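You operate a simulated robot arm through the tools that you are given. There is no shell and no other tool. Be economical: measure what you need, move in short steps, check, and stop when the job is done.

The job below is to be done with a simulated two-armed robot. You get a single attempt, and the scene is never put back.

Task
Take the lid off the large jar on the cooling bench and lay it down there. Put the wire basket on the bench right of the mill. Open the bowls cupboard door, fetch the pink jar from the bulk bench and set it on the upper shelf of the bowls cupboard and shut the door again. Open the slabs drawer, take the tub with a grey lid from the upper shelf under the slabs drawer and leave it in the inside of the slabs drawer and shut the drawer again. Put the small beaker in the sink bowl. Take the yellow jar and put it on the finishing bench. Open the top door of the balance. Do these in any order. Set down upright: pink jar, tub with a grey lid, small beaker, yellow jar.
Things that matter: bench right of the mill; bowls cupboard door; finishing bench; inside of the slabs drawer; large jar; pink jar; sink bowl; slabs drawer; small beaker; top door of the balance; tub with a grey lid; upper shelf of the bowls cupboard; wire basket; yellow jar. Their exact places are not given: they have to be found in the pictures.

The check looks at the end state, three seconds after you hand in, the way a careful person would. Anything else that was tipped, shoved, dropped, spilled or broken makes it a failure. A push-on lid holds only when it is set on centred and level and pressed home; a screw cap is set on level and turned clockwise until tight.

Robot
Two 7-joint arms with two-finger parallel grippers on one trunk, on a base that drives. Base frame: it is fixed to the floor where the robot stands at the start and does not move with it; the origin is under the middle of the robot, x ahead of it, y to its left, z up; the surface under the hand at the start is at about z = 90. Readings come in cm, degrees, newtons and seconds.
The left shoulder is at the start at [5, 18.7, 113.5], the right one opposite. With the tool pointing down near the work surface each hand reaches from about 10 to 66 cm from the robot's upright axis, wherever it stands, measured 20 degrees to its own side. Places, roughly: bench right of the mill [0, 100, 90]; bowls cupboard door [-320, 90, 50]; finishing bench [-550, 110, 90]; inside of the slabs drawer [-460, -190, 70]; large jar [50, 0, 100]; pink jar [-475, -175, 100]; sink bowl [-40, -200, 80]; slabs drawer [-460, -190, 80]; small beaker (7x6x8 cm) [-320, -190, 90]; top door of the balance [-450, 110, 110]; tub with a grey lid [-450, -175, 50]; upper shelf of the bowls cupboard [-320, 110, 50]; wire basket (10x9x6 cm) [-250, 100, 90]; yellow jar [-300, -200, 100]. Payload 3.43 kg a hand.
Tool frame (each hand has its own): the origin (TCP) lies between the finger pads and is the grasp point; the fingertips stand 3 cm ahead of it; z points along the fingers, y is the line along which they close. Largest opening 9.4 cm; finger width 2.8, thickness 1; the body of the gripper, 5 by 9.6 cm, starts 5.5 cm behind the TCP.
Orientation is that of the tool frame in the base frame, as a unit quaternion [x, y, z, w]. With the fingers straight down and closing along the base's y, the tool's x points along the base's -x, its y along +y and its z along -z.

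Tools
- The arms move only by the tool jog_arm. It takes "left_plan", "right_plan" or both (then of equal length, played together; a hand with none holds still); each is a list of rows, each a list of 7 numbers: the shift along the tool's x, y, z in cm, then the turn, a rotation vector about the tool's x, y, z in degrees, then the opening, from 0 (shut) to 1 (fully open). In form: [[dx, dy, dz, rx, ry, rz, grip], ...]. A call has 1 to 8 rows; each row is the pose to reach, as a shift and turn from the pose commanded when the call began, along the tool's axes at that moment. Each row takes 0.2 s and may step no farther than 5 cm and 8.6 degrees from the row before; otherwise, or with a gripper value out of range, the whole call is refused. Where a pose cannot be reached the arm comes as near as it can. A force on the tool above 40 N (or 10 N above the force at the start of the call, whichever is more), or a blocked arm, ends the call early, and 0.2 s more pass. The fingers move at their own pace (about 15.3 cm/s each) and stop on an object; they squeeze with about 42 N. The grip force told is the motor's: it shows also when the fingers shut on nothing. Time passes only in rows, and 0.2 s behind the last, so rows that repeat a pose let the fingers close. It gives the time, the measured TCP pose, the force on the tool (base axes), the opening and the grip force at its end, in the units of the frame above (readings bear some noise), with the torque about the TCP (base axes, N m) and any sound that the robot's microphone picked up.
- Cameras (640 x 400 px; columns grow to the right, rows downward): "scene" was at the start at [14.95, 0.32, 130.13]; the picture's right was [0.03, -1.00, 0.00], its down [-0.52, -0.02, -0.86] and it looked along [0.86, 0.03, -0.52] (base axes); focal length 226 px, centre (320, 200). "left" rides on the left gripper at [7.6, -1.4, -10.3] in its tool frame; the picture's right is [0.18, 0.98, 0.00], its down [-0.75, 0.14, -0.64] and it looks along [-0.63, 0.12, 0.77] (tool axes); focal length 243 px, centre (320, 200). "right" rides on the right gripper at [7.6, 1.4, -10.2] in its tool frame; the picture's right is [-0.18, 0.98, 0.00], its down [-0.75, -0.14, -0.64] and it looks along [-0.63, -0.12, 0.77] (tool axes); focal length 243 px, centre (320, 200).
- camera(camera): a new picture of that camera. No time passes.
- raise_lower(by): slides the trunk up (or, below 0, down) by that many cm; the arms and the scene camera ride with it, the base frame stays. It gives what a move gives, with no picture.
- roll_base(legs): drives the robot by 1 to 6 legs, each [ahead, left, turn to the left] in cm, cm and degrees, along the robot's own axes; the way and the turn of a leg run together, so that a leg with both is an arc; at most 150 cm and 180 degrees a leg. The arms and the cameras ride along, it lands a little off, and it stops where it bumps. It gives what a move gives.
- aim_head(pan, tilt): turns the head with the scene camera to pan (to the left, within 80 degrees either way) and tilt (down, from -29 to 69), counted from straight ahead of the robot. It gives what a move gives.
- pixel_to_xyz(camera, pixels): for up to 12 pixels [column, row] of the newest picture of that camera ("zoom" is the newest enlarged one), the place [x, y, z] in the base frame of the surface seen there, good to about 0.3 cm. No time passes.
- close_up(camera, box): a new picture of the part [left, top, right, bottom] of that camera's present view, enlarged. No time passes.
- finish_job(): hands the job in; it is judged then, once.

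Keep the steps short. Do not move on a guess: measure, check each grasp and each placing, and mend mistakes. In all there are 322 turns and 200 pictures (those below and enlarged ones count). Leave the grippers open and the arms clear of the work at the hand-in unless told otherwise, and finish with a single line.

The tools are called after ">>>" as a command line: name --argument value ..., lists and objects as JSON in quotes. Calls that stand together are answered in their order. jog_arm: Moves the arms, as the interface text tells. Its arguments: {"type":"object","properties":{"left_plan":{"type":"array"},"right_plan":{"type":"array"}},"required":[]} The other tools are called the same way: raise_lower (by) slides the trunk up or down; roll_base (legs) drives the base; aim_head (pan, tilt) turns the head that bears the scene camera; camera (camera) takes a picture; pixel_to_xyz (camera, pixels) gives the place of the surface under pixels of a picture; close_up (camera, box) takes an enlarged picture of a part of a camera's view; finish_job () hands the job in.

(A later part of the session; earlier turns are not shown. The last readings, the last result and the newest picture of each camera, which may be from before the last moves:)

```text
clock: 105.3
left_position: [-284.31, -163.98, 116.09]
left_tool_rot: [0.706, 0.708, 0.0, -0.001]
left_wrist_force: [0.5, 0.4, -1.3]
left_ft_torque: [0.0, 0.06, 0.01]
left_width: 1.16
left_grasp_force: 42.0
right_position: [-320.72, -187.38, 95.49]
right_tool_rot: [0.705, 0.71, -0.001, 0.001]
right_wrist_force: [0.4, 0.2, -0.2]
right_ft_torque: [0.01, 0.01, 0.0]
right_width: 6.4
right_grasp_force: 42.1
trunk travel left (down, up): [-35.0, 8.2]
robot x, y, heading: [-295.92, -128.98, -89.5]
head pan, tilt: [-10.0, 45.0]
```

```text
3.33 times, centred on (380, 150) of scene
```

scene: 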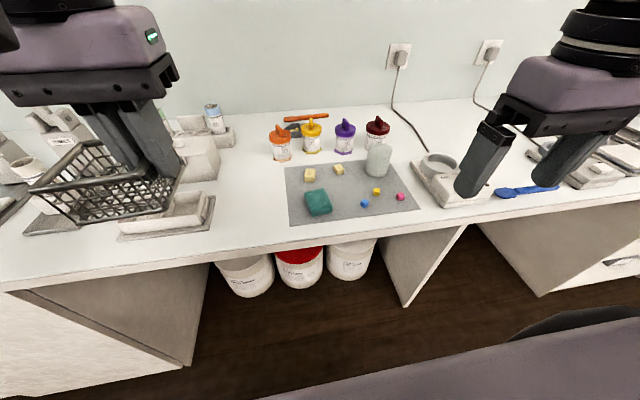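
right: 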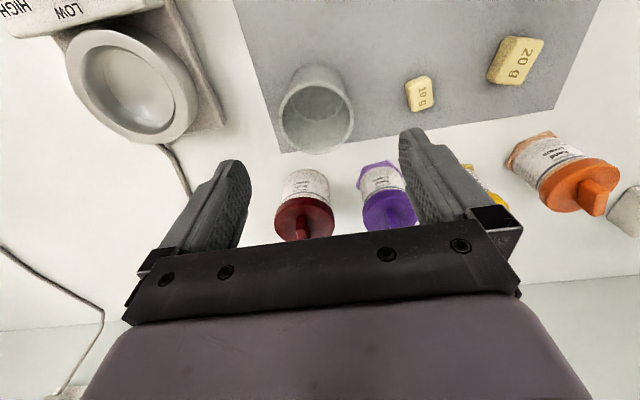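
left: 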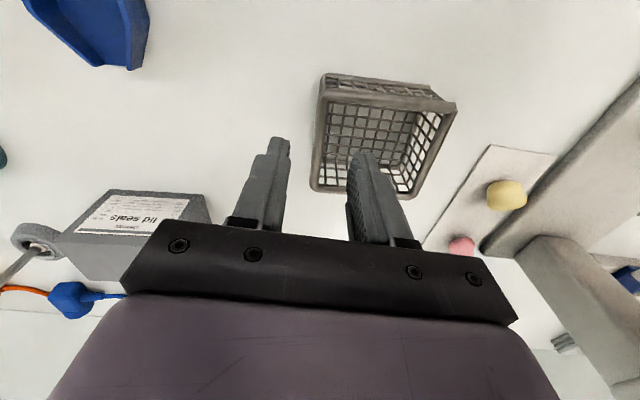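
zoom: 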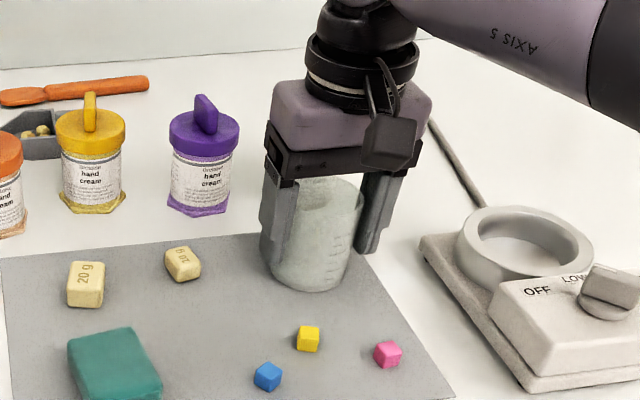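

The beaker is gripped at 6.4 cm. I'll lift it straight up and retract.

>>> jog_arm --right_plan '[[0, 0, -3, 0, 0, 0, 0], [0, 0, -8, 0, 0, 0, 0], [0, 0, -13, 0, 0, 0, 0], [0, 0, -18, 0, 0, 0, 0], [5, 0, -20, 0, 0, 0, 0], [10, 0, -20, 0, 0, 0, 0], [15, 0, -20, 0, 0, 0, 0], [20, 0, -20, 0, 0, 0, 0]]'

>>> jog_arm --right_plan '[[5, 0, 0, 0, 0, 0, 0], [8, 0, 0, 0, 0, 0, 0]]'

>>> camera --camera "scene"

```text
refused: row 5 steps farther than a row can; nothing moved
```

```text
clock: 105.9
left_position: [-284.27, -163.91, 116.14]
left_tool_rot: [0.706, 0.708, 0.0, -0.001]
left_wrist_force: [-0.1, -0.3, -0.8]
left_ft_torque: [0.0, 0.02, 0.03]
left_width: 1.16
left_grasp_force: 42.2
right_position: [-320.61, -179.27, 95.62]
right_tool_rot: [0.704, 0.71, 0.0, 0.002]
right_wrist_force: [0.2, 0.4, 0.9]
right_ft_torque: [-0.02, 0.01, 0.0]
right_width: 6.42
right_grasp_force: 41.9
trunk travel left (down, up): [-35.0, 8.2]
robot x, y, heading: [-296.08, -129.18, -89.6]
head pan, tilt: [-10.0, 45.0]
```

```text
137 pictures are left
```

scene: 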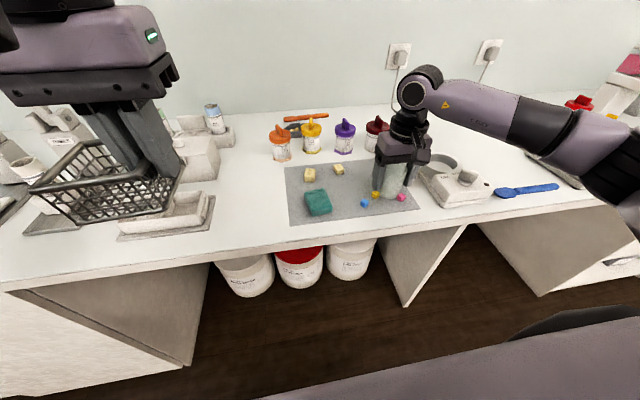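

The first call was refused, so the second slid the beaker 8 cm along the mat. I'll check the small cubes before anything else.

>>> close_up --camera "scene" --box '[320, 120, 440, 220]'

```text
4.00 times, centred on (380, 170) of scene
```

zoom: 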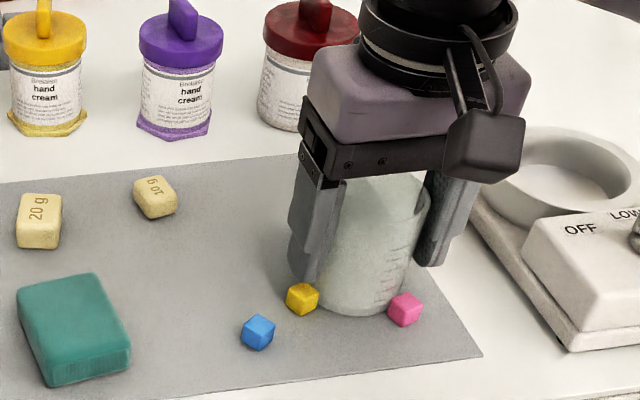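

The yellow cube was nudged about 1 cm; blue and pink are as before. I'll lift the beaker away now, note the cube positions, and mend the cube when I return for the yellow jar.

>>> jog_arm --right_plan '[[0, 0, -3, 0, 0, 0, 0], [0, 0, -8, 0, 0, 0, 0], [0, 0, -13, 0, 0, 0, 0], [0, 0, -18, 0, 0, 0, 0], [4, 0, -20, 0, 0, 0, 0], [8, 0, -20, 0, 0, 0, 0], [12, 0, -20, 0, 0, 0, 0], [16, 0, -20, 0, 0, 0, 0]]'

>>> close_up --camera "scene" --box '[340, 110, 420, 210]'

>>> pixel_to_xyz --camera "zoom" --pixels '[[306, 320], [306, 327], [302, 339], [302, 330], [258, 372], [400, 346], [404, 349], [306, 345]]'

```text
clock: 107.7
left_position: [-284.27, -163.89, 116.06]
left_tool_rot: [0.706, 0.708, -0.001, -0.001]
left_wrist_force: [-0.3, -0.1, -0.9]
left_ft_torque: [-0.03, 0.05, 0.02]
left_width: 1.19
left_grasp_force: 41.6
right_position: [-320.66, -163.2, 115.76]
right_tool_rot: [0.704, 0.71, -0.001, 0.001]
right_wrist_force: [-1.0, -0.7, -1.0]
right_ft_torque: [-0.01, -0.01, 0.0]
right_width: 6.43
right_grasp_force: 42.5
trunk travel left (down, up): [-35.0, 8.2]
robot x, y, heading: [-296.27, -129.01, -89.5]
head pan, tilt: [-10.0, 45.0]
```

```text
4.00 times, centred on (380, 160) of scene
```

zoom: 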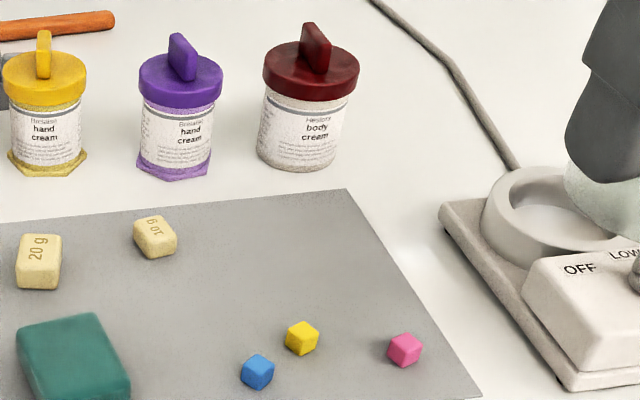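

```text
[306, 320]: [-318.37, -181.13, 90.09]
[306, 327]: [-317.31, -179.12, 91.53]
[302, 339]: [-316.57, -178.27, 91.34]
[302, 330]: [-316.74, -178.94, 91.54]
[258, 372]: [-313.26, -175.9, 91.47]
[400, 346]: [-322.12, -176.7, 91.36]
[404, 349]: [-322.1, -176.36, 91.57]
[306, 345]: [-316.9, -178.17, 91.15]
```

I'll back off and drive left (east) along the aisle to the sink near x -40.

>>> roll_base --legs '[[-70, 0, 0], [0, 130, 0], [0, 120, 0]]'

>>> aim_head --pan 0 --tilt 25

>>> camera --camera "scene"

```text
clock: 133.0
left_position: [-37.08, -98.92, 116.14]
left_tool_rot: [0.72, 0.694, 0.0, -0.001]
left_wrist_force: [-0.2, -0.1, -0.8]
left_ft_torque: [0.01, 0.03, -0.02]
left_width: 1.14
left_grasp_force: 42.0
right_position: [-73.46, -97.08, 115.66]
right_tool_rot: [0.718, 0.697, 0.0, 0.002]
right_wrist_force: [0.0, -0.3, -0.3]
right_ft_torque: [0.0, 0.03, 0.01]
right_width: 6.24
right_grasp_force: 41.9
trunk travel left (down, up): [-35.0, 8.2]
robot x, y, heading: [-47.45, -63.28, -92.0]
head pan, tilt: [-10.0, 45.0]
```

```text
clock: 133.9
left_position: [-36.98, -98.98, 116.01]
left_tool_rot: [0.72, 0.694, 0.0, -0.001]
left_wrist_force: [-0.2, -0.1, -0.9]
left_ft_torque: [0.01, 0.07, -0.01]
left_width: 1.13
left_grasp_force: 41.8
right_position: [-73.38, -97.07, 115.69]
right_tool_rot: [0.717, 0.697, 0.0, 0.001]
right_wrist_force: [-0.8, 0.6, 0.5]
right_ft_torque: [-0.02, 0.02, 0.01]
right_width: 6.24
right_grasp_force: 41.8
trunk travel left (down, up): [-35.0, 8.2]
robot x, y, heading: [-47.72, -63.34, -92.2]
head pan, tilt: [0.0, 25.0]
```

```text
134 pictures are left
```

scene: 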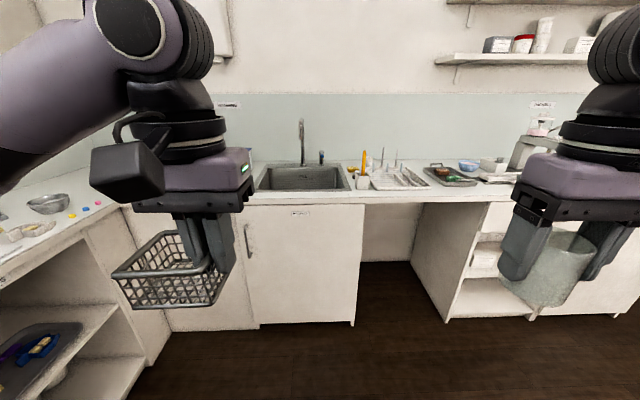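

The sink is at (300,180). I'll measure the sink and the corner bench on the left.

>>> pixel_to_xyz --camera "scene" --pixels '[[300, 180], [262, 188], [345, 188], [300, 168], [300, 193], [120, 206], [20, 260], [60, 230], [300, 150], [160, 250], [340, 175], [270, 175]]'

>>> close_up --camera "scene" --box '[240, 110, 380, 210]'

```text
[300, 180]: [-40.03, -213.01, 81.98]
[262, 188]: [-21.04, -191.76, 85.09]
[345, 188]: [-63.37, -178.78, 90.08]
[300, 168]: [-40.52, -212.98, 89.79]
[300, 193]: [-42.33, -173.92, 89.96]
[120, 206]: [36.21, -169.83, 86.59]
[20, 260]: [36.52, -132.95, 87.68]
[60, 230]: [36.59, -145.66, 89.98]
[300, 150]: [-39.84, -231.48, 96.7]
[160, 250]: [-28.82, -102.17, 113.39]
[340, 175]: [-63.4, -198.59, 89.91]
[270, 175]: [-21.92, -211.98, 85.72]
```

```text
4.00 times, centred on (310, 160) of scene
```

zoom: 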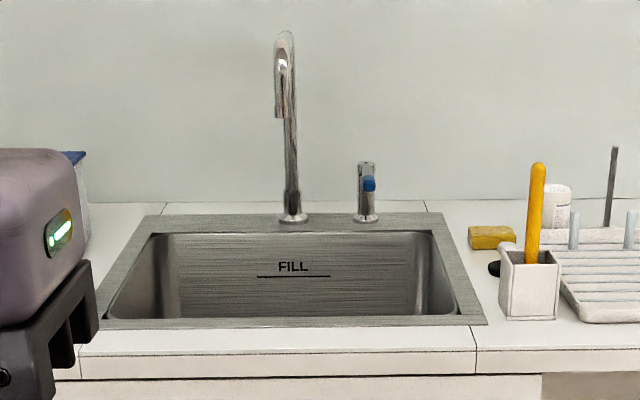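

The sink opening spans x -60..-21 and y -178..-213. I'll straighten, shift left 26 and go ahead 66 so the right hand can reach it.

>>> roll_base --legs '[[0, 0, 2], [0, 26, 0], [66, 0, 0]]'

>>> aim_head --pan -15 --tilt 40

>>> camera --camera "scene"

```text
clock: 140.4
left_position: [-10.12, -164.12, 116.11]
left_tool_rot: [0.711, 0.703, 0.0, -0.002]
left_wrist_force: [0.9, -0.7, -1.5]
left_ft_torque: [-0.01, 0.07, 0.0]
left_width: 1.17
left_grasp_force: 42.4
right_position: [-46.54, -163.19, 115.63]
right_tool_rot: [0.708, 0.707, 0.0, 0.002]
right_wrist_force: [-0.9, -0.3, -0.8]
right_ft_torque: [0.01, 0.02, 0.0]
right_width: 6.19
right_grasp_force: 41.8
trunk travel left (down, up): [-35.0, 8.2]
robot x, y, heading: [-21.91, -128.8, -90.4]
head pan, tilt: [0.0, 25.0]
```

```text
clock: 141.1
left_position: [-10.06, -164.17, 116.06]
left_tool_rot: [0.71, 0.704, -0.001, 0.0]
left_wrist_force: [0.6, -0.1, -1.1]
left_ft_torque: [0.0, 0.01, 0.0]
left_width: 1.17
left_grasp_force: 42.2
right_position: [-46.61, -163.03, 115.58]
right_tool_rot: [0.709, 0.705, 0.0, 0.002]
right_wrist_force: [0.0, -0.2, 0.0]
right_ft_torque: [0.01, -0.01, 0.02]
right_width: 6.19
right_grasp_force: 41.8
trunk travel left (down, up): [-35.0, 8.2]
robot x, y, heading: [-21.75, -129.12, -90.5]
head pan, tilt: [-15.0, 40.0]
```

```text
132 pictures are left
```

scene: 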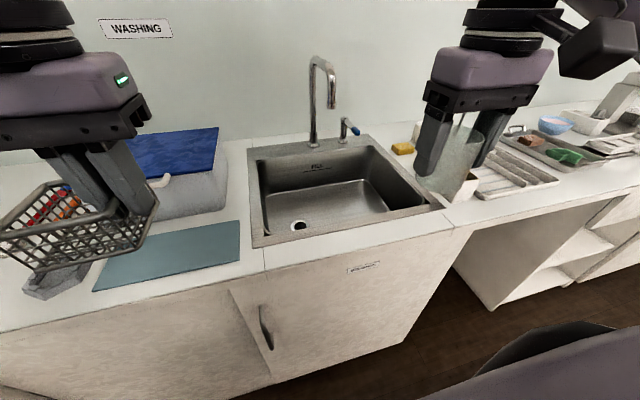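

>>> pixel_to_xyz --camera "scene" --pixels '[[325, 205], [350, 195], [370, 190], [300, 226], [330, 75], [390, 207], [345, 212], [355, 180], [445, 195]]'

>>> close_up --camera "scene" --box '[390, 80, 540, 210]'

```text
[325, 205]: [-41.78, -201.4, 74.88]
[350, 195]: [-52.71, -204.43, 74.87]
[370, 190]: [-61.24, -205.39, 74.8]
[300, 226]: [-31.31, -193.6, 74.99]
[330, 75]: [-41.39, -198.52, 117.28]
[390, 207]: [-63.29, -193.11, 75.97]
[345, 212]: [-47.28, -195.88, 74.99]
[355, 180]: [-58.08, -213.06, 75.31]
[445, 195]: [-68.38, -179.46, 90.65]
```

```text
3.08 times, centred on (465, 145) of scene
```

zoom: 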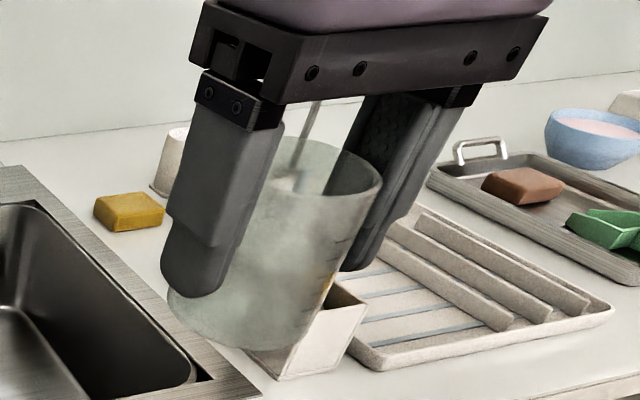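

The sink floor is at z 74.9 and the faucet tip at (-41.4,-198.5,117). I'll target (-49,-191), clear of both. First a small base shift and trunk down 10 cm for reach.

>>> roll_base --legs '[[4, -6, 0]]'

>>> raise_lower --by -10

```text
clock: 142.3
left_position: [-16.2, -168.1, 116.13]
left_tool_rot: [0.71, 0.704, 0.0, -0.001]
left_wrist_force: [-0.8, -0.6, -0.6]
left_ft_torque: [0.01, 0.04, 0.03]
left_width: 1.17
left_grasp_force: 42.1
right_position: [-52.69, -167.18, 115.65]
right_tool_rot: [0.708, 0.706, -0.001, 0.001]
right_wrist_force: [0.4, 0.0, -0.9]
right_ft_torque: [0.04, -0.03, -0.02]
right_width: 6.2
right_grasp_force: 42.2
trunk travel left (down, up): [-35.0, 8.2]
robot x, y, heading: [-27.45, -133.09, -90.5]
head pan, tilt: [-15.0, 40.0]
```

```text
clock: 143.7
left_position: [-16.08, -168.12, 106.18]
left_tool_rot: [0.711, 0.703, -0.001, -0.001]
left_wrist_force: [0.0, -1.0, -0.1]
left_ft_torque: [-0.01, 0.02, -0.04]
left_width: 1.14
left_grasp_force: 41.5
right_position: [-52.55, -167.03, 105.66]
right_tool_rot: [0.708, 0.706, -0.001, 0.001]
right_wrist_force: [0.1, -0.5, -1.1]
right_ft_torque: [-0.01, -0.02, 0.02]
right_width: 6.17
right_grasp_force: 42.4
trunk travel left (down, up): [-25.0, 18.2]
robot x, y, heading: [-27.67, -132.79, -90.3]
head pan, tilt: [-15.0, 40.0]
```

Now I move the right hand over the sink.

>>> jog_arm --right_plan '[[-4.8, 0.7, 0, 0, 0, 0, 0], [-9.6, 1.4, 0, 0, 0, 0, 0], [-14.4, 2.1, 0, 0, 0, 0, 0], [-19.2, 2.8, 0, 0, 0, 0, 0], [-24, 3.5, 0, 0, 0, 0, 0], [-24, 3.5, 0, 0, 0, 0, 0]]'

>>> camera --camera "scene"

```text
clock: 145.1
left_position: [-16.15, -168.11, 106.07]
left_tool_rot: [0.711, 0.703, 0.0, 0.0]
left_wrist_force: [0.6, 1.2, -1.1]
left_ft_torque: [0.0, 0.06, 0.01]
left_width: 1.16
left_grasp_force: 41.6
right_position: [-49.0, -191.07, 105.55]
right_tool_rot: [0.709, 0.706, -0.001, 0.001]
right_wrist_force: [-0.2, 0.2, -0.8]
right_ft_torque: [-0.04, 0.02, -0.02]
right_width: 6.18
right_grasp_force: 42.5
trunk travel left (down, up): [-25.0, 18.2]
robot x, y, heading: [-27.64, -133.06, -90.6]
head pan, tilt: [-15.0, 40.0]
```

```text
130 pictures are left
```

scene: 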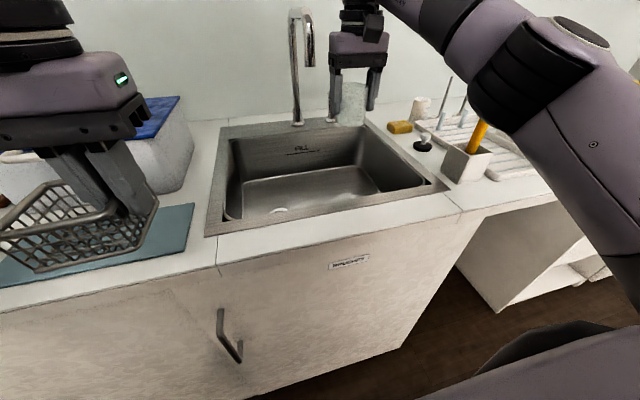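

I'll check the yellow brush's place relative to the forearm before lowering.

>>> pixel_to_xyz --camera "scene" --pixels '[[479, 130], [470, 150], [500, 90], [530, 130], [440, 20], [480, 40], [470, 60], [560, 180]]'

```text
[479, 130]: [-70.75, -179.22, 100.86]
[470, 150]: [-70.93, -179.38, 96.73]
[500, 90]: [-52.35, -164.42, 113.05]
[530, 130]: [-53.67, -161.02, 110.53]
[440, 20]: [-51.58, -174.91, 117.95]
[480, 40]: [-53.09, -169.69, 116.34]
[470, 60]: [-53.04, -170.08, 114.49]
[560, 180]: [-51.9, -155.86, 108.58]
```

The forearm clears the brush but its elbow is low. I'll raise the trunk 12 cm so the arm slopes down into the sink, then lower the hand stepwise.

>>> raise_lower --by 12

>>> jog_arm --right_plan '[[0, 0, 5, 0, 0, 0, 0], [0, 0, 10, 0, 0, 0, 0], [0, 0, 15, 0, 0, 0, 0], [0, 0, 20, 0, 0, 0, 0], [0, 0, 20, 0, 0, 0, 0]]'

>>> camera --camera "scene"

```text
clock: 146.6
left_position: [-16.11, -167.96, 117.95]
left_tool_rot: [0.711, 0.703, -0.001, 0.0]
left_wrist_force: [-0.1, 0.3, -0.5]
left_ft_torque: [0.01, 0.03, 0.01]
left_width: 1.16
left_grasp_force: 41.2
right_position: [-48.96, -190.98, 117.58]
right_tool_rot: [0.709, 0.705, -0.001, 0.002]
right_wrist_force: [0.3, 1.3, -0.1]
right_ft_torque: [0.03, -0.02, 0.03]
right_width: 6.2
right_grasp_force: 41.8
trunk travel left (down, up): [-37.0, 6.2]
robot x, y, heading: [-27.71, -132.22, -90.5]
head pan, tilt: [-15.0, 40.0]
```

```text
clock: 147.8
left_position: [-16.08, -168.01, 118.07]
left_tool_rot: [0.711, 0.703, -0.001, -0.001]
left_wrist_force: [-0.3, 0.1, -0.8]
left_ft_torque: [0.0, 0.06, -0.02]
left_width: 1.17
left_grasp_force: 42.0
right_position: [-48.98, -190.9, 97.6]
right_tool_rot: [0.708, 0.706, 0.0, 0.002]
right_wrist_force: [0.5, -0.1, -0.3]
right_ft_torque: [-0.02, 0.02, 0.02]
right_width: 6.19
right_grasp_force: 42.4
trunk travel left (down, up): [-37.0, 6.2]
robot x, y, heading: [-27.37, -133.04, -90.4]
head pan, tilt: [-15.0, 40.0]
```

```text
129 pictures are left
```

scene: 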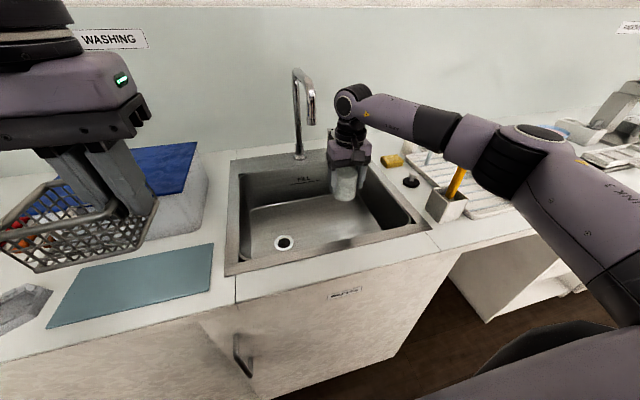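

>>> pixel_to_xyz --camera "scene" --pixels '[[460, 145], [500, 165], [520, 180], [458, 178], [430, 130], [345, 190], [350, 105]]'

>>> close_up --camera "scene" --box '[310, 70, 520, 230]'

```text
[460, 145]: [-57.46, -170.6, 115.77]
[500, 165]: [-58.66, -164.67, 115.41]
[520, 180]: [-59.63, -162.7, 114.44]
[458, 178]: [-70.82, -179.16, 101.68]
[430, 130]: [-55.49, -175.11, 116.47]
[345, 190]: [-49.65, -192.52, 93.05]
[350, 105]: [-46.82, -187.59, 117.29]
```

```text
2.50 times, centred on (415, 150) of scene
```

zoom: 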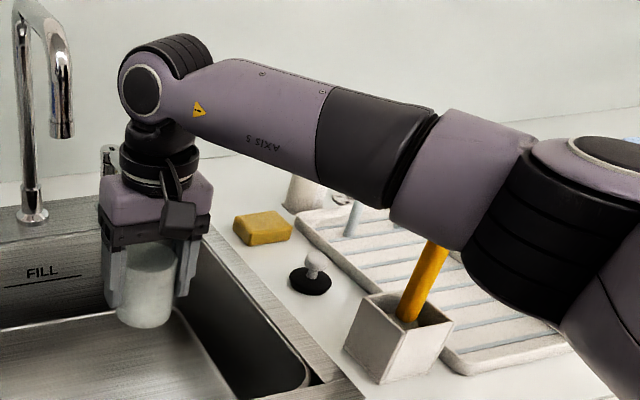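

The forearm clears the brush by about 5 cm. I'll lower 9 cm more and check again.

>>> jog_arm --right_plan '[[0, 0, 4.5, 0, 0, 0, 0], [0, 0, 9, 0, 0, 0, 0], [0, 0, 9, 0, 0, 0, 0]]'

>>> close_up --camera "scene" --box '[310, 70, 520, 230]'

```text
clock: 148.6
left_position: [-16.21, -168.11, 118.16]
left_tool_rot: [0.711, 0.704, 0.0, 0.0]
left_wrist_force: [-0.8, -0.4, -0.8]
left_ft_torque: [0.0, 0.04, -0.01]
left_width: 1.17
left_grasp_force: 41.6
right_position: [-48.86, -190.87, 88.4]
right_tool_rot: [0.708, 0.706, 0.0, 0.0]
right_wrist_force: [-0.2, -0.3, -0.2]
right_ft_torque: [0.03, -0.01, -0.01]
right_width: 6.17
right_grasp_force: 42.4
trunk travel left (down, up): [-37.0, 6.2]
robot x, y, heading: [-27.39, -132.9, -90.3]
head pan, tilt: [-15.0, 40.0]
```

```text
2.50 times, centred on (415, 150) of scene
```

zoom: 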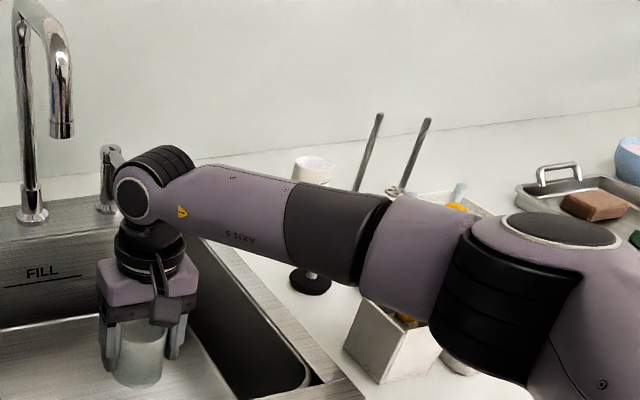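

>>> pixel_to_xyz --camera "zoom" --pixels '[[456, 207], [402, 318], [420, 210], [400, 250], [395, 300], [500, 260], [450, 330], [330, 210], [320, 270]]'

```text
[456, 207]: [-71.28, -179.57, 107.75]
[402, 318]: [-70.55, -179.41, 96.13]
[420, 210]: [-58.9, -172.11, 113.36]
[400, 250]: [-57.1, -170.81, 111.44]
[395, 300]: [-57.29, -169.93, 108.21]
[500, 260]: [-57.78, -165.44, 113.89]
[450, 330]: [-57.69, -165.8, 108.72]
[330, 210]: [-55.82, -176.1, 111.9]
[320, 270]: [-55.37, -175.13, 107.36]
```

The brush stands at x -71 and the forearm's far side is near -63, so it's safe. I'll lower to the sink floor, slowing at the end.

>>> jog_arm --right_plan '[[0, 0, 4, 0, 0, 0, 0], [0, 0, 7, 0, 0, 0, 0], [0, 0, 7.8, 0, 0, 0, 0], [0, 0, 8.3, 0, 0, 0, 0], [0, 0, 8.3, 0, 0, 0, 0]]'

>>> close_up --camera "scene" --box '[250, 100, 460, 260]'

```text
clock: 149.8
left_position: [-16.1, -168.09, 118.12]
left_tool_rot: [0.711, 0.703, 0.0, 0.0]
left_wrist_force: [0.2, 0.4, -0.4]
left_ft_torque: [0.01, 0.05, 0.0]
left_width: 1.15
left_grasp_force: 41.6
right_position: [-48.7, -190.97, 80.24]
right_tool_rot: [0.708, 0.706, 0.0, 0.001]
right_wrist_force: [1.0, 0.1, -0.3]
right_ft_torque: [-0.02, 0.01, 0.0]
right_width: 6.19
right_grasp_force: 42.1
trunk travel left (down, up): [-37.0, 6.2]
robot x, y, heading: [-27.98, -132.63, -90.7]
head pan, tilt: [-15.0, 40.0]
```

```text
2.50 times, centred on (355, 180) of scene
```

zoom: 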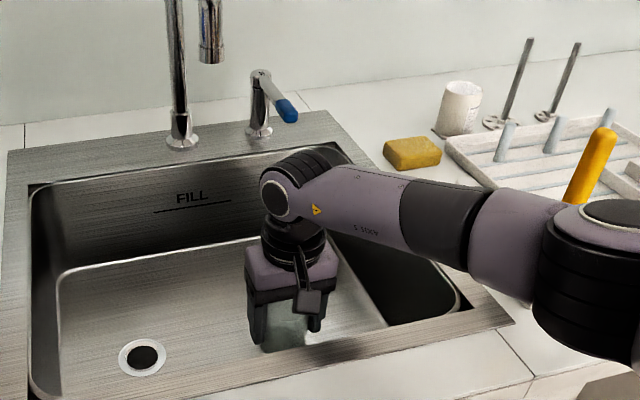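

No contact yet, so I'll creep down by 0.3 cm steps.

>>> jog_arm --right_plan '[[0, 0, 0.3, 0, 0, 0, 0], [0, 0, 0.6, 0, 0, 0, 0], [0, 0, 0.6, 0, 0, 0, 0]]'

>>> camera --camera "right"

```text
clock: 150.6
left_position: [-16.02, -167.87, 118.27]
left_tool_rot: [0.711, 0.703, -0.001, 0.0]
left_wrist_force: [1.0, 0.5, -0.2]
left_ft_torque: [0.03, 0.05, 0.02]
left_width: 1.18
left_grasp_force: 42.7
right_position: [-48.85, -191.11, 80.09]
right_tool_rot: [0.709, 0.705, -0.003, 0.003]
right_wrist_force: [-3.8, -0.3, 22.5]
right_ft_torque: [0.22, 0.18, 0.0]
right_width: 6.17
right_grasp_force: 41.9
trunk travel left (down, up): [-37.0, 6.2]
robot x, y, heading: [-27.73, -133.16, -90.6]
head pan, tilt: [-15.0, 40.0]
```

```text
125 pictures are left
```

right: 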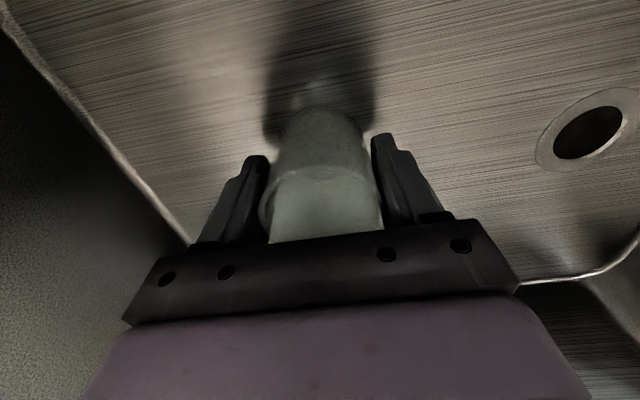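

Contact at 22 N, so it's on the floor. I'll ease up 0.3, open, and rise straight up.

>>> jog_arm --right_plan '[[0, 0, -0.35, 0, 0, 0, 0], [0, 0, -0.35, 0, 0, 0, 0.75], [0, 0, -0.35, 0, 0, 0, 1], [0, 0, -0.35, 0, 0, 0, 1], [0, 0, -4, 0, 0, 0, 1], [0, 0, -9, 0, 0, 0, 1], [0, 0, -14, 0, 0, 0, 1], [0, 0, -19, 0, 0, 0, 1]]'

>>> camera --camera "scene"

>>> camera --camera "right"

```text
clock: 152.4
left_position: [-16.1, -168.07, 118.04]
left_tool_rot: [0.711, 0.703, 0.0, -0.001]
left_wrist_force: [0.0, -0.1, -1.6]
left_ft_torque: [0.01, 0.07, -0.01]
left_width: 1.14
left_grasp_force: 41.8
right_position: [-49.09, -190.81, 98.77]
right_tool_rot: [0.708, 0.706, 0.0, 0.001]
right_wrist_force: [1.0, 0.1, -0.5]
right_ft_torque: [0.02, -0.01, -0.03]
right_width: 9.39
right_grasp_force: 0.1
trunk travel left (down, up): [-37.0, 6.2]
robot x, y, heading: [-27.58, -132.71, -90.1]
head pan, tilt: [-15.0, 40.0]
```

```text
124 pictures are left
```

scene: 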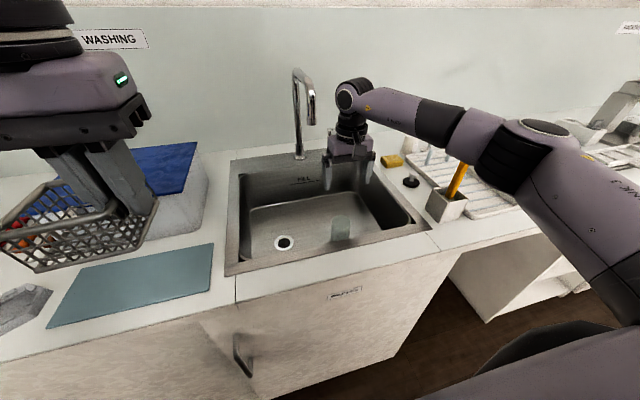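

```text
123 pictures are left
```

right: 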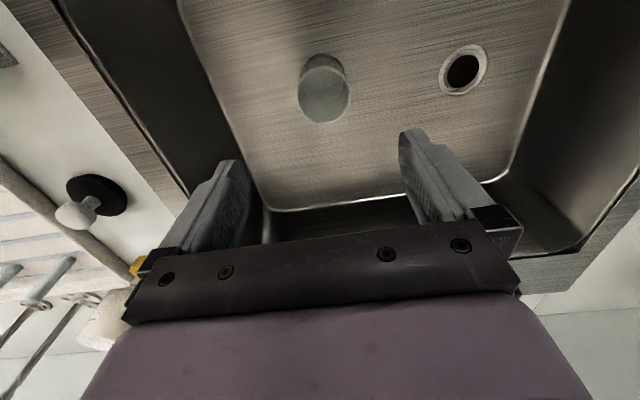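

The beaker stands upright in the sink. I'll raise and retract the right hand.

>>> jog_arm --right_plan '[[0, 0, -5, 0, 0, 0, 0.5], [0, 0, -10, 0, 0, 0, 0.5], [0, 0, -15, 0, 0, 0, 0.5], [4.8, 0, -16, 0, 0, 0, 0.5], [9.6, 0, -16, 0, 0, 0, 0.5], [14.4, 0, -16, 0, 0, 0, 0.5], [19.2, 0, -16, 0, 0, 0, 0.5], [24, 0, -16, 0, 0, 0, 0.5]]'

```text
clock: 154.2
left_position: [-16.13, -168.08, 118.17]
left_tool_rot: [0.71, 0.704, -0.001, 0.0]
left_wrist_force: [0.7, -0.4, -1.7]
left_ft_torque: [0.0, 0.07, 0.01]
left_width: 1.19
left_grasp_force: 41.9
right_position: [-48.93, -166.94, 114.86]
right_tool_rot: [0.709, 0.705, 0.001, 0.001]
right_wrist_force: [0.7, 0.3, -0.5]
right_ft_torque: [0.02, 0.03, 0.04]
right_width: 4.68
right_grasp_force: 0.0
trunk travel left (down, up): [-37.0, 6.2]
robot x, y, heading: [-27.45, -132.58, -90.4]
head pan, tilt: [-15.0, 40.0]
```

Next I back away, turn around and drive to the mill bench.

>>> roll_base --legs '[[-100, -15, 0], [0, 0, 180]]'

```text
clock: 166.7
left_position: [-53.58, 1.15, 118.15]
left_tool_rot: [0.708, -0.706, 0.001, -0.001]
left_wrist_force: [0.3, 0.1, -0.4]
left_ft_torque: [-0.04, -0.05, -0.01]
left_width: 1.19
left_grasp_force: 41.8
right_position: [-20.85, 0.47, 115.01]
right_tool_rot: [0.71, -0.704, 0.0, -0.001]
right_wrist_force: [-0.7, 0.1, 0.4]
right_ft_torque: [0.0, 0.0, 0.03]
right_width: 4.74
right_grasp_force: 0.2
trunk travel left (down, up): [-37.0, 6.2]
robot x, y, heading: [-41.76, -33.86, 90.0]
head pan, tilt: [-15.0, 40.0]
```

>>> roll_base --legs '[[0, -34, 0], [80, 0, 0]]'

>>> aim_head --pan 10 --tilt 35

>>> camera --camera "scene"

```text
clock: 174.2
left_position: [-18.82, 81.4, 118.22]
left_tool_rot: [-0.704, 0.711, -0.001, 0.001]
left_wrist_force: [0.2, -0.6, -0.2]
left_ft_torque: [-0.04, -0.09, 0.0]
left_width: 1.15
left_grasp_force: 41.5
right_position: [13.92, 80.38, 114.94]
right_tool_rot: [-0.705, 0.709, 0.0, 0.0]
right_wrist_force: [-0.5, 0.4, -0.5]
right_ft_torque: [-0.01, -0.01, -0.04]
right_width: 4.72
right_grasp_force: 0.0
trunk travel left (down, up): [-37.0, 6.2]
robot x, y, heading: [-7.39, 46.25, 89.5]
head pan, tilt: [-15.0, 40.0]
```

```text
clock: 175.1
left_position: [-18.76, 81.46, 118.12]
left_tool_rot: [-0.704, 0.711, -0.001, 0.0]
left_wrist_force: [-0.4, 0.4, -1.2]
left_ft_torque: [0.0, -0.05, -0.02]
left_width: 1.16
left_grasp_force: 42.2
right_position: [13.98, 80.38, 114.89]
right_tool_rot: [-0.706, 0.709, 0.001, 0.0]
right_wrist_force: [0.0, -0.2, 0.6]
right_ft_torque: [0.02, -0.01, -0.01]
right_width: 4.68
right_grasp_force: 0.0
trunk travel left (down, up): [-37.0, 6.2]
robot x, y, heading: [-7.76, 46.06, 89.5]
head pan, tilt: [10.0, 35.0]
```

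```text
122 pictures are left
```

scene: 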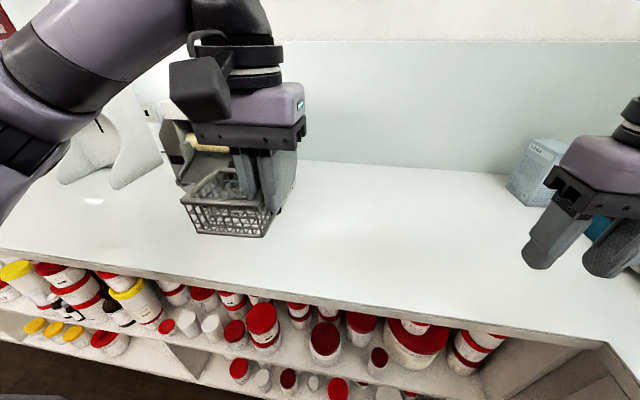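

The bench right of the mill is clear. I'll move the basket over (-4,102) at height first.

>>> jog_arm --left_plan '[[-3.4, -2.5, 0, 0, 0, 0, 0], [-6.9, -5, 0, 0, 0, 0, 0], [-10.3, -7.4, 0, 0, 0, 0, 0], [-13.8, -9.8, 0, 0, 0, 0, 0], [-17.2, -12.2, 0, 0, 0, 0, 0], [-20.6, -14.6, 0, 0, 0, 0, 0], [-20.6, -14.6, 4, 0, 0, 0, 0], [-20.6, -14.6, 8, 0, 0, 0, 0]]'

>>> camera --camera "scene"

```text
clock: 176.9
left_position: [-6.0, 101.42, 112.33]
left_tool_rot: [0.712, -0.703, 0.004, -0.006]
left_wrist_force: [-0.9, -0.5, -0.8]
left_ft_torque: [-0.06, -0.03, 0.01]
left_width: 1.19
left_grasp_force: 42.5
left hand out of reach, approached as far as the arm can: row 6, 7, 8
right_position: [13.83, 80.42, 114.91]
right_tool_rot: [-0.706, 0.709, 0.001, 0.0]
right_wrist_force: [0.0, -0.1, 0.3]
right_ft_torque: [0.01, 0.04, 0.01]
right_width: 4.68
right_grasp_force: 0.0
trunk travel left (down, up): [-37.0, 6.2]
robot x, y, heading: [-7.07, 46.32, 90.0]
head pan, tilt: [10.0, 35.0]
```

```text
121 pictures are left
```

scene: 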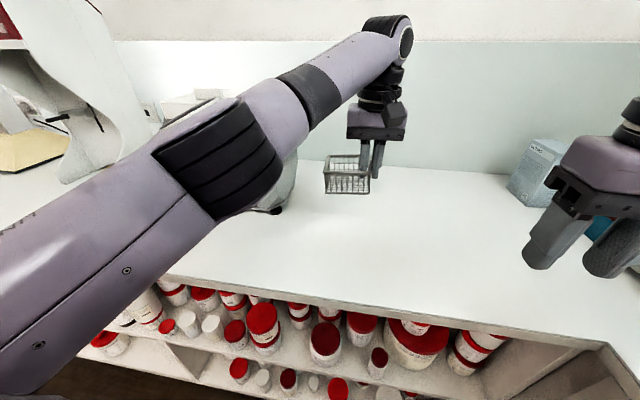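

It's just at the edge of reach. I'll bring it back 4 cm toward the robot and 3 cm left, then lower.

>>> jog_arm --left_plan '[[4, 2, 0, 0, 0, 0, 0], [4.5, 3, 4, 0, 0, 0, 0], [4.5, 3, 8, 0, 0, 0, 0], [4.5, 3, 8, 0, 0, 0, 0]]'

>>> camera --camera "scene"

```text
clock: 177.9
left_position: [-7.55, 96.14, 104.09]
left_tool_rot: [-0.703, 0.711, -0.001, 0.001]
left_wrist_force: [-0.2, 0.2, -1.7]
left_ft_torque: [-0.03, -0.05, -0.03]
left_width: 1.19
left_grasp_force: 42.2
right_position: [13.92, 80.46, 114.84]
right_tool_rot: [-0.705, 0.709, 0.001, 0.001]
right_wrist_force: [0.1, -0.1, 1.1]
right_ft_torque: [0.01, -0.02, -0.03]
right_width: 4.71
right_grasp_force: 0.2
trunk travel left (down, up): [-37.0, 6.2]
robot x, y, heading: [-7.61, 46.4, 89.7]
head pan, tilt: [10.0, 35.0]
```

```text
120 pictures are left
```

scene: 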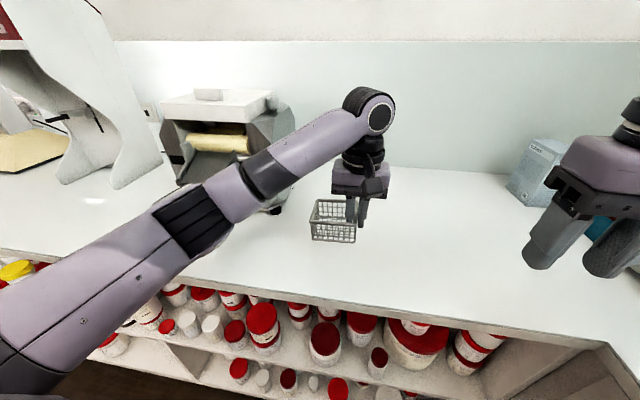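

It's now in reach and level. I'll lower to the bench.

>>> jog_arm --left_plan '[[0, 0, 4, 0, 0, 0, 0], [0, 0, 7.5, 0, 0, 0, 0], [0, 0, 8.3, 0, 0, 0, 0], [0, 0, 8.9, 0, 0, 0, 0], [0, 0, 8.9, 0, 0, 0, 0]]'

>>> close_up --camera "scene" --box '[270, 170, 430, 270]'

```text
clock: 179.1
left_position: [-7.59, 96.06, 95.33]
left_tool_rot: [-0.703, 0.711, 0.0, 0.0]
left_wrist_force: [0.4, 0.8, 0.6]
left_ft_torque: [-0.03, 0.03, 0.0]
left_width: 1.15
left_grasp_force: 42.2
right_position: [13.91, 80.4, 114.92]
right_tool_rot: [-0.705, 0.709, 0.002, 0.0]
right_wrist_force: [0.2, 1.0, -0.6]
right_ft_torque: [-0.01, -0.03, -0.02]
right_width: 4.72
right_grasp_force: 0.0
trunk travel left (down, up): [-37.0, 6.2]
robot x, y, heading: [-7.36, 46.37, 89.8]
head pan, tilt: [10.0, 35.0]
```

```text
4.00 times, centred on (350, 220) of scene
```

zoom: 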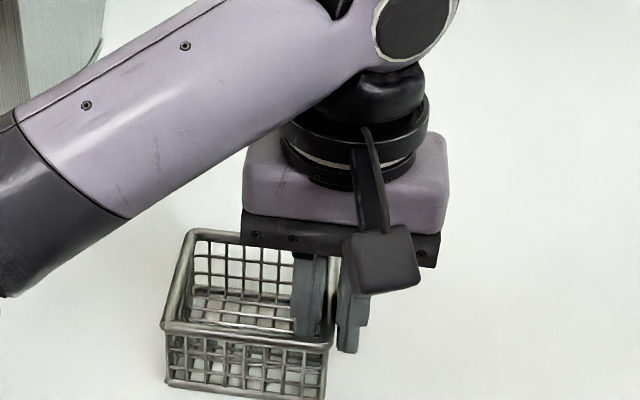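

The weight is off the hand. I'll open to 0.4 and rise.

>>> jog_arm --left_plan '[[0, 0, 0.1, 0, 0, 0, 0.2], [0, 0, 0.1, 0, 0, 0, 0.4], [0, 0, 0.1, 0, 0, 0, 0.4], [0, 0, -4, 0, 0, 0, 0.4], [0, 0, -9, 0, 0, 0, 0.4], [0, 0, -14, 0, 0, 0, 0.4], [0, 0, -18, 0, 0, 0, 0.4]]'

>>> camera --camera "scene"

```text
clock: 180.7
left_position: [-7.48, 96.21, 113.44]
left_tool_rot: [-0.703, 0.711, 0.0, 0.001]
left_wrist_force: [0.6, -0.7, -0.4]
left_ft_torque: [0.03, 0.0, 0.01]
left_width: 3.76
left_grasp_force: 0.1
right_position: [14.03, 80.36, 114.88]
right_tool_rot: [-0.705, 0.709, 0.001, 0.0]
right_wrist_force: [-0.2, -0.9, 0.0]
right_ft_torque: [-0.01, 0.04, 0.04]
right_width: 4.71
right_grasp_force: 0.1
trunk travel left (down, up): [-37.0, 6.2]
robot x, y, heading: [-7.45, 46.34, 89.4]
head pan, tilt: [10.0, 35.0]
```

```text
118 pictures are left
```

scene: 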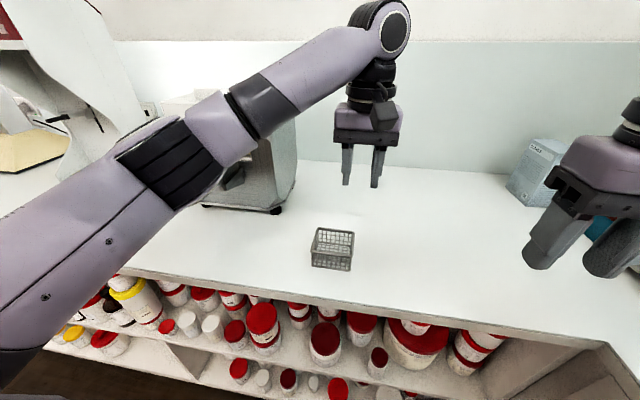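

The basket stands on the bench right of the mill. I'll retract the left hand, then drive west to the bowls cupboard.

>>> jog_arm --left_plan '[[3.5, 2.5, -1, 0, 0, 0, 1], [7, 5, -2, 0, 0, 0, 1], [10.5, 7.5, -2, 0, 0, 0, 1], [14, 10, -2, 0, 0, 0, 1], [14, 13, -2, 0, 0, 0, 1]]'

>>> roll_base --legs '[[-65, 0, 0], [0, 145, 0], [0, 145, 0], [0, 25, 0]]'

>>> aim_head --pan 0 --tilt 25

>>> camera --camera "scene"

```text
clock: 181.9
left_position: [-20.72, 82.07, 115.39]
left_tool_rot: [-0.703, 0.711, -0.001, 0.001]
left_wrist_force: [-0.3, 0.7, 0.0]
left_ft_torque: [0.01, 0.0, 0.02]
left_width: 9.43
left_grasp_force: 0.1
right_position: [13.89, 80.42, 114.82]
right_tool_rot: [-0.705, 0.709, 0.002, 0.0]
right_wrist_force: [-0.2, 0.2, 0.0]
right_ft_torque: [0.04, 0.0, 0.04]
right_width: 4.71
right_grasp_force: 0.0
trunk travel left (down, up): [-37.0, 6.2]
robot x, y, heading: [-7.26, 46.22, 89.5]
head pan, tilt: [10.0, 35.0]
```

```text
clock: 213.0
left_position: [-339.6, 19.49, 115.32]
left_tool_rot: [0.713, -0.701, 0.001, 0.0]
left_wrist_force: [0.8, 0.3, -0.5]
left_ft_torque: [-0.01, 0.02, -0.05]
left_width: 9.39
left_grasp_force: 0.0
right_position: [-304.89, 18.83, 114.8]
right_tool_rot: [0.716, -0.698, -0.001, 0.0]
right_wrist_force: [0.0, 0.6, -0.5]
right_ft_torque: [0.01, -0.01, 0.01]
right_width: 4.7
right_grasp_force: 0.0
trunk travel left (down, up): [-37.0, 6.2]
robot x, y, heading: [-325.3, -15.58, 91.3]
head pan, tilt: [10.0, 35.0]
```

```text
clock: 213.7
left_position: [-339.58, 19.51, 115.28]
left_tool_rot: [0.713, -0.701, 0.001, -0.001]
left_wrist_force: [-0.3, -0.1, 0.3]
left_ft_torque: [0.02, 0.0, -0.04]
left_width: 9.37
left_grasp_force: 0.0
right_position: [-304.9, 18.91, 114.83]
right_tool_rot: [0.715, -0.699, -0.002, 0.0]
right_wrist_force: [-0.6, 0.5, 0.1]
right_ft_torque: [-0.01, -0.03, 0.02]
right_width: 4.69
right_grasp_force: 0.2
trunk travel left (down, up): [-37.0, 6.2]
robot x, y, heading: [-325.48, -15.91, 91.2]
head pan, tilt: [0.0, 25.0]
```

```text
117 pictures are left
```

scene: 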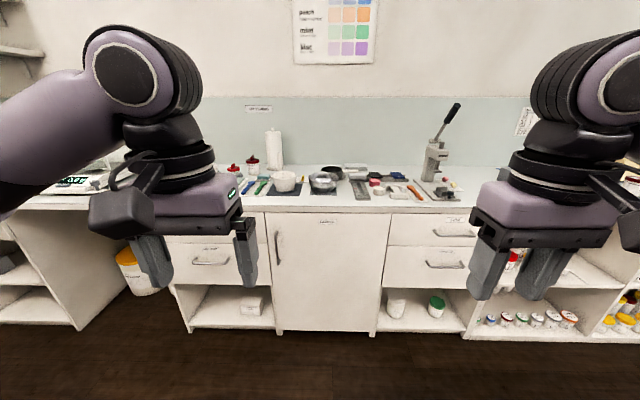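

The BOWLS cupboard door spans (268–388, 215–332), with a vertical handle at (277,247) on the left, so the hinge is on the right. I'll measure it.

>>> close_up --camera "scene" --box '[250, 205, 400, 345]'

>>> pixel_to_xyz --camera "scene" --pixels '[[277, 235], [277, 247], [277, 260], [268, 250], [384, 250], [325, 222], [325, 325], [325, 209], [285, 247], [280, 328]]'

```text
2.86 times, centred on (325, 275) of scene
```

zoom: 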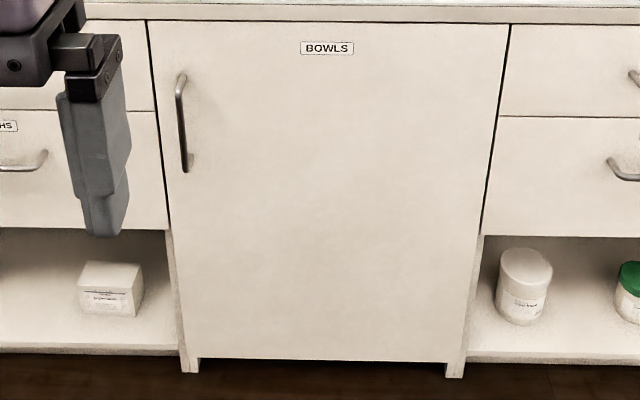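

```text
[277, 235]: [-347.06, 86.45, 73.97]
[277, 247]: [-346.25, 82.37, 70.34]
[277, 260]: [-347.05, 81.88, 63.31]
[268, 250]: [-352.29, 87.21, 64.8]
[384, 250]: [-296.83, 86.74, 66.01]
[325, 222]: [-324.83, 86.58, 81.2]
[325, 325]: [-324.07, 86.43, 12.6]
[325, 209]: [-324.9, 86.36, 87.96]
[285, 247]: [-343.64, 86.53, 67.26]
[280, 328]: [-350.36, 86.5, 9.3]
```

The handle bar is at x ≈ -347, y ≈ 82, z 62–76, and the hinge is at x ≈ -297. I'll use the right hand, standing left of the door's swing at x ≈ -367, and pitch the hand forward to horizontal.

>>> roll_base --legs '[[0, 0, -1.2], [0, 42, 0]]'

>>> jog_arm --right_plan '[[0, 0, 0, 0, -8.4, 0, 0.7], [0, 0, 0, 0, -16.8, 0, 0.7], [0, 0, 0, 0, -25.2, 0, 0.7], [0, 0, 0, 0, -33.6, 0, 0.7], [0, 0, 0, 0, -42, 0, 0.7], [0, 0, 0, 0, -50.4, 0, 0.7], [0, 0, 0, 0, -58.8, 0, 0.7], [0, 0, 0, 0, -67.2, 0, 0.7]]'

>>> jog_arm --right_plan '[[0, 0, 0, 0, -8, 0, 0.7], [0, 0, 0, 0, -16, 0, 0.7], [0, 0, 0, 0, -22.8, 0, 0.7], [0, 0, 0, 0, -22.8, 0, 0.7]]'

>>> raise_lower --by -32

>>> camera --camera "scene"

```text
clock: 218.2
left_position: [-380.1, 19.8, 115.33]
left_tool_rot: [-0.706, 0.708, -0.001, 0.0]
left_wrist_force: [-0.2, -0.7, -0.7]
left_ft_torque: [0.0, -0.03, -0.01]
left_width: 9.43
left_grasp_force: 0.1
right_position: [-345.6, 18.46, 114.82]
right_tool_rot: [0.709, -0.705, -0.001, 0.0]
right_wrist_force: [-0.4, 0.0, -0.1]
right_ft_torque: [-0.04, 0.02, 0.04]
right_width: 4.68
right_grasp_force: 0.1
trunk travel left (down, up): [-37.0, 6.2]
robot x, y, heading: [-366.27, -16.13, 90.2]
head pan, tilt: [0.0, 25.0]
```

```text
clock: 220.0
left_position: [-380.19, 19.88, 115.29]
left_tool_rot: [-0.706, 0.708, 0.001, 0.001]
left_wrist_force: [-0.3, -0.3, -0.3]
left_ft_torque: [-0.02, 0.01, 0.02]
left_width: 9.39
left_grasp_force: 0.1
right_position: [-347.74, 24.75, 119.03]
right_tool_rot: [0.589, -0.588, -0.393, -0.391]
right_wrist_force: [-0.4, -0.7, 0.8]
right_ft_torque: [0.02, 0.02, -0.01]
right_width: 6.58
right_grasp_force: 0.0
right hand out of reach, approached as far as the arm can: row 6, 7, 8
trunk travel left (down, up): [-37.0, 6.2]
robot x, y, heading: [-366.47, -15.76, 90.3]
head pan, tilt: [0.0, 25.0]
```

```text
clock: 221.0
left_position: [-380.14, 19.85, 115.35]
left_tool_rot: [-0.706, 0.708, 0.0, -0.001]
left_wrist_force: [0.0, 0.6, 0.5]
left_ft_torque: [0.0, 0.04, 0.05]
left_width: 9.39
left_grasp_force: 0.0
right_position: [-349.37, 28.22, 119.73]
right_tool_rot: [-0.5, 0.5, 0.502, 0.499]
right_wrist_force: [0.2, -0.1, -0.5]
right_ft_torque: [0.01, 0.01, 0.01]
right_width: 6.58
right_grasp_force: 0.0
right hand out of reach, approached as far as the arm can: row 1, 2, 3, 4
trunk travel left (down, up): [-37.0, 6.2]
robot x, y, heading: [-366.43, -15.84, 90.0]
head pan, tilt: [0.0, 25.0]
```

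```text
clock: 224.2
left_position: [-380.14, 19.81, 83.37]
left_tool_rot: [-0.706, 0.709, -0.001, 0.001]
left_wrist_force: [0.4, -1.2, -0.9]
left_ft_torque: [-0.01, -0.02, -0.01]
left_width: 9.42
left_grasp_force: 0.1
right_position: [-349.48, 28.18, 87.69]
right_tool_rot: [-0.5, 0.499, 0.501, 0.499]
right_wrist_force: [0.3, 0.7, -0.6]
right_ft_torque: [-0.01, 0.02, -0.01]
right_width: 6.57
right_grasp_force: 0.0
trunk travel left (down, up): [-5.0, 38.2]
robot x, y, heading: [-366.24, -16.09, 90.4]
head pan, tilt: [0.0, 25.0]
```

```text
115 pictures are left
```

scene: 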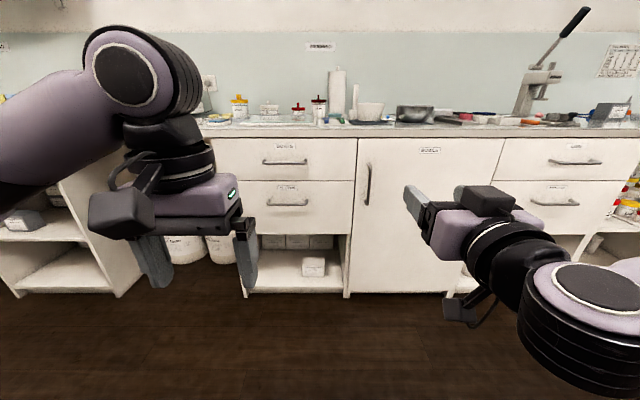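

The right hand is horizontal and pointing at the cupboard. I'll drive ahead 33 cm and take both views.

>>> roll_base --legs '[[33, 0, 0]]'

>>> jog_arm --right_plan '[[3, 0, 3, 0, 0, 0, 0.7], [6, 0.5, 6, 0, 0, 0, 0.7], [9, 1, 10, 0, 0, 0, 0.7], [12, 1, 14, 0, 0, 0, 0.7], [13.8, 1, 18, 0, 0, 0, 0.7], [13.8, 1, 18, 0, 0, 0, 0.7]]'

>>> camera --camera "scene"

>>> camera --camera "right"

```text
clock: 226.4
left_position: [-380.16, 52.43, 83.18]
left_tool_rot: [-0.706, 0.709, -0.001, 0.002]
left_wrist_force: [0.0, 0.2, 0.2]
left_ft_torque: [-0.01, 0.03, -0.01]
left_width: 9.4
left_grasp_force: 0.1
right_position: [-349.33, 60.68, 87.62]
right_tool_rot: [-0.5, 0.5, 0.501, 0.5]
right_wrist_force: [-0.3, -0.5, -0.5]
right_ft_torque: [0.01, 0.01, 0.0]
right_width: 6.6
right_grasp_force: 0.1
trunk travel left (down, up): [-5.0, 38.2]
robot x, y, heading: [-366.47, 16.59, 90.1]
head pan, tilt: [0.0, 25.0]
```

```text
refused: row 3 steps farther than a row can; nothing moved
```

```text
114 pictures are left
```

scene: 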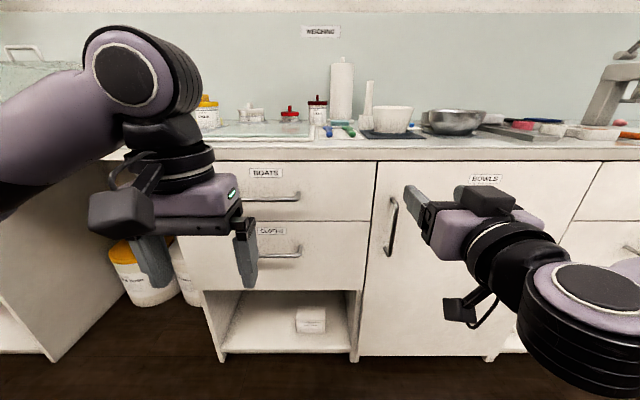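

```text
113 pictures are left
```

right: 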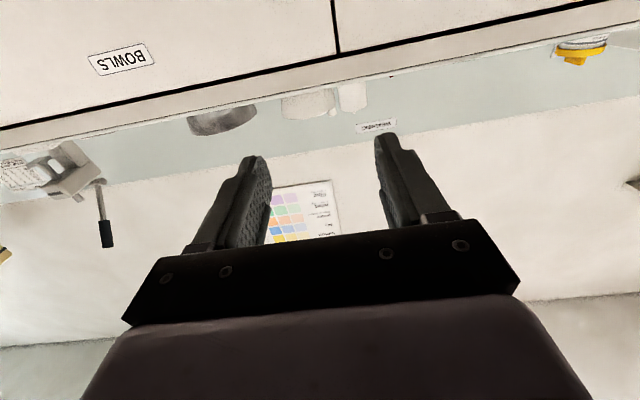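

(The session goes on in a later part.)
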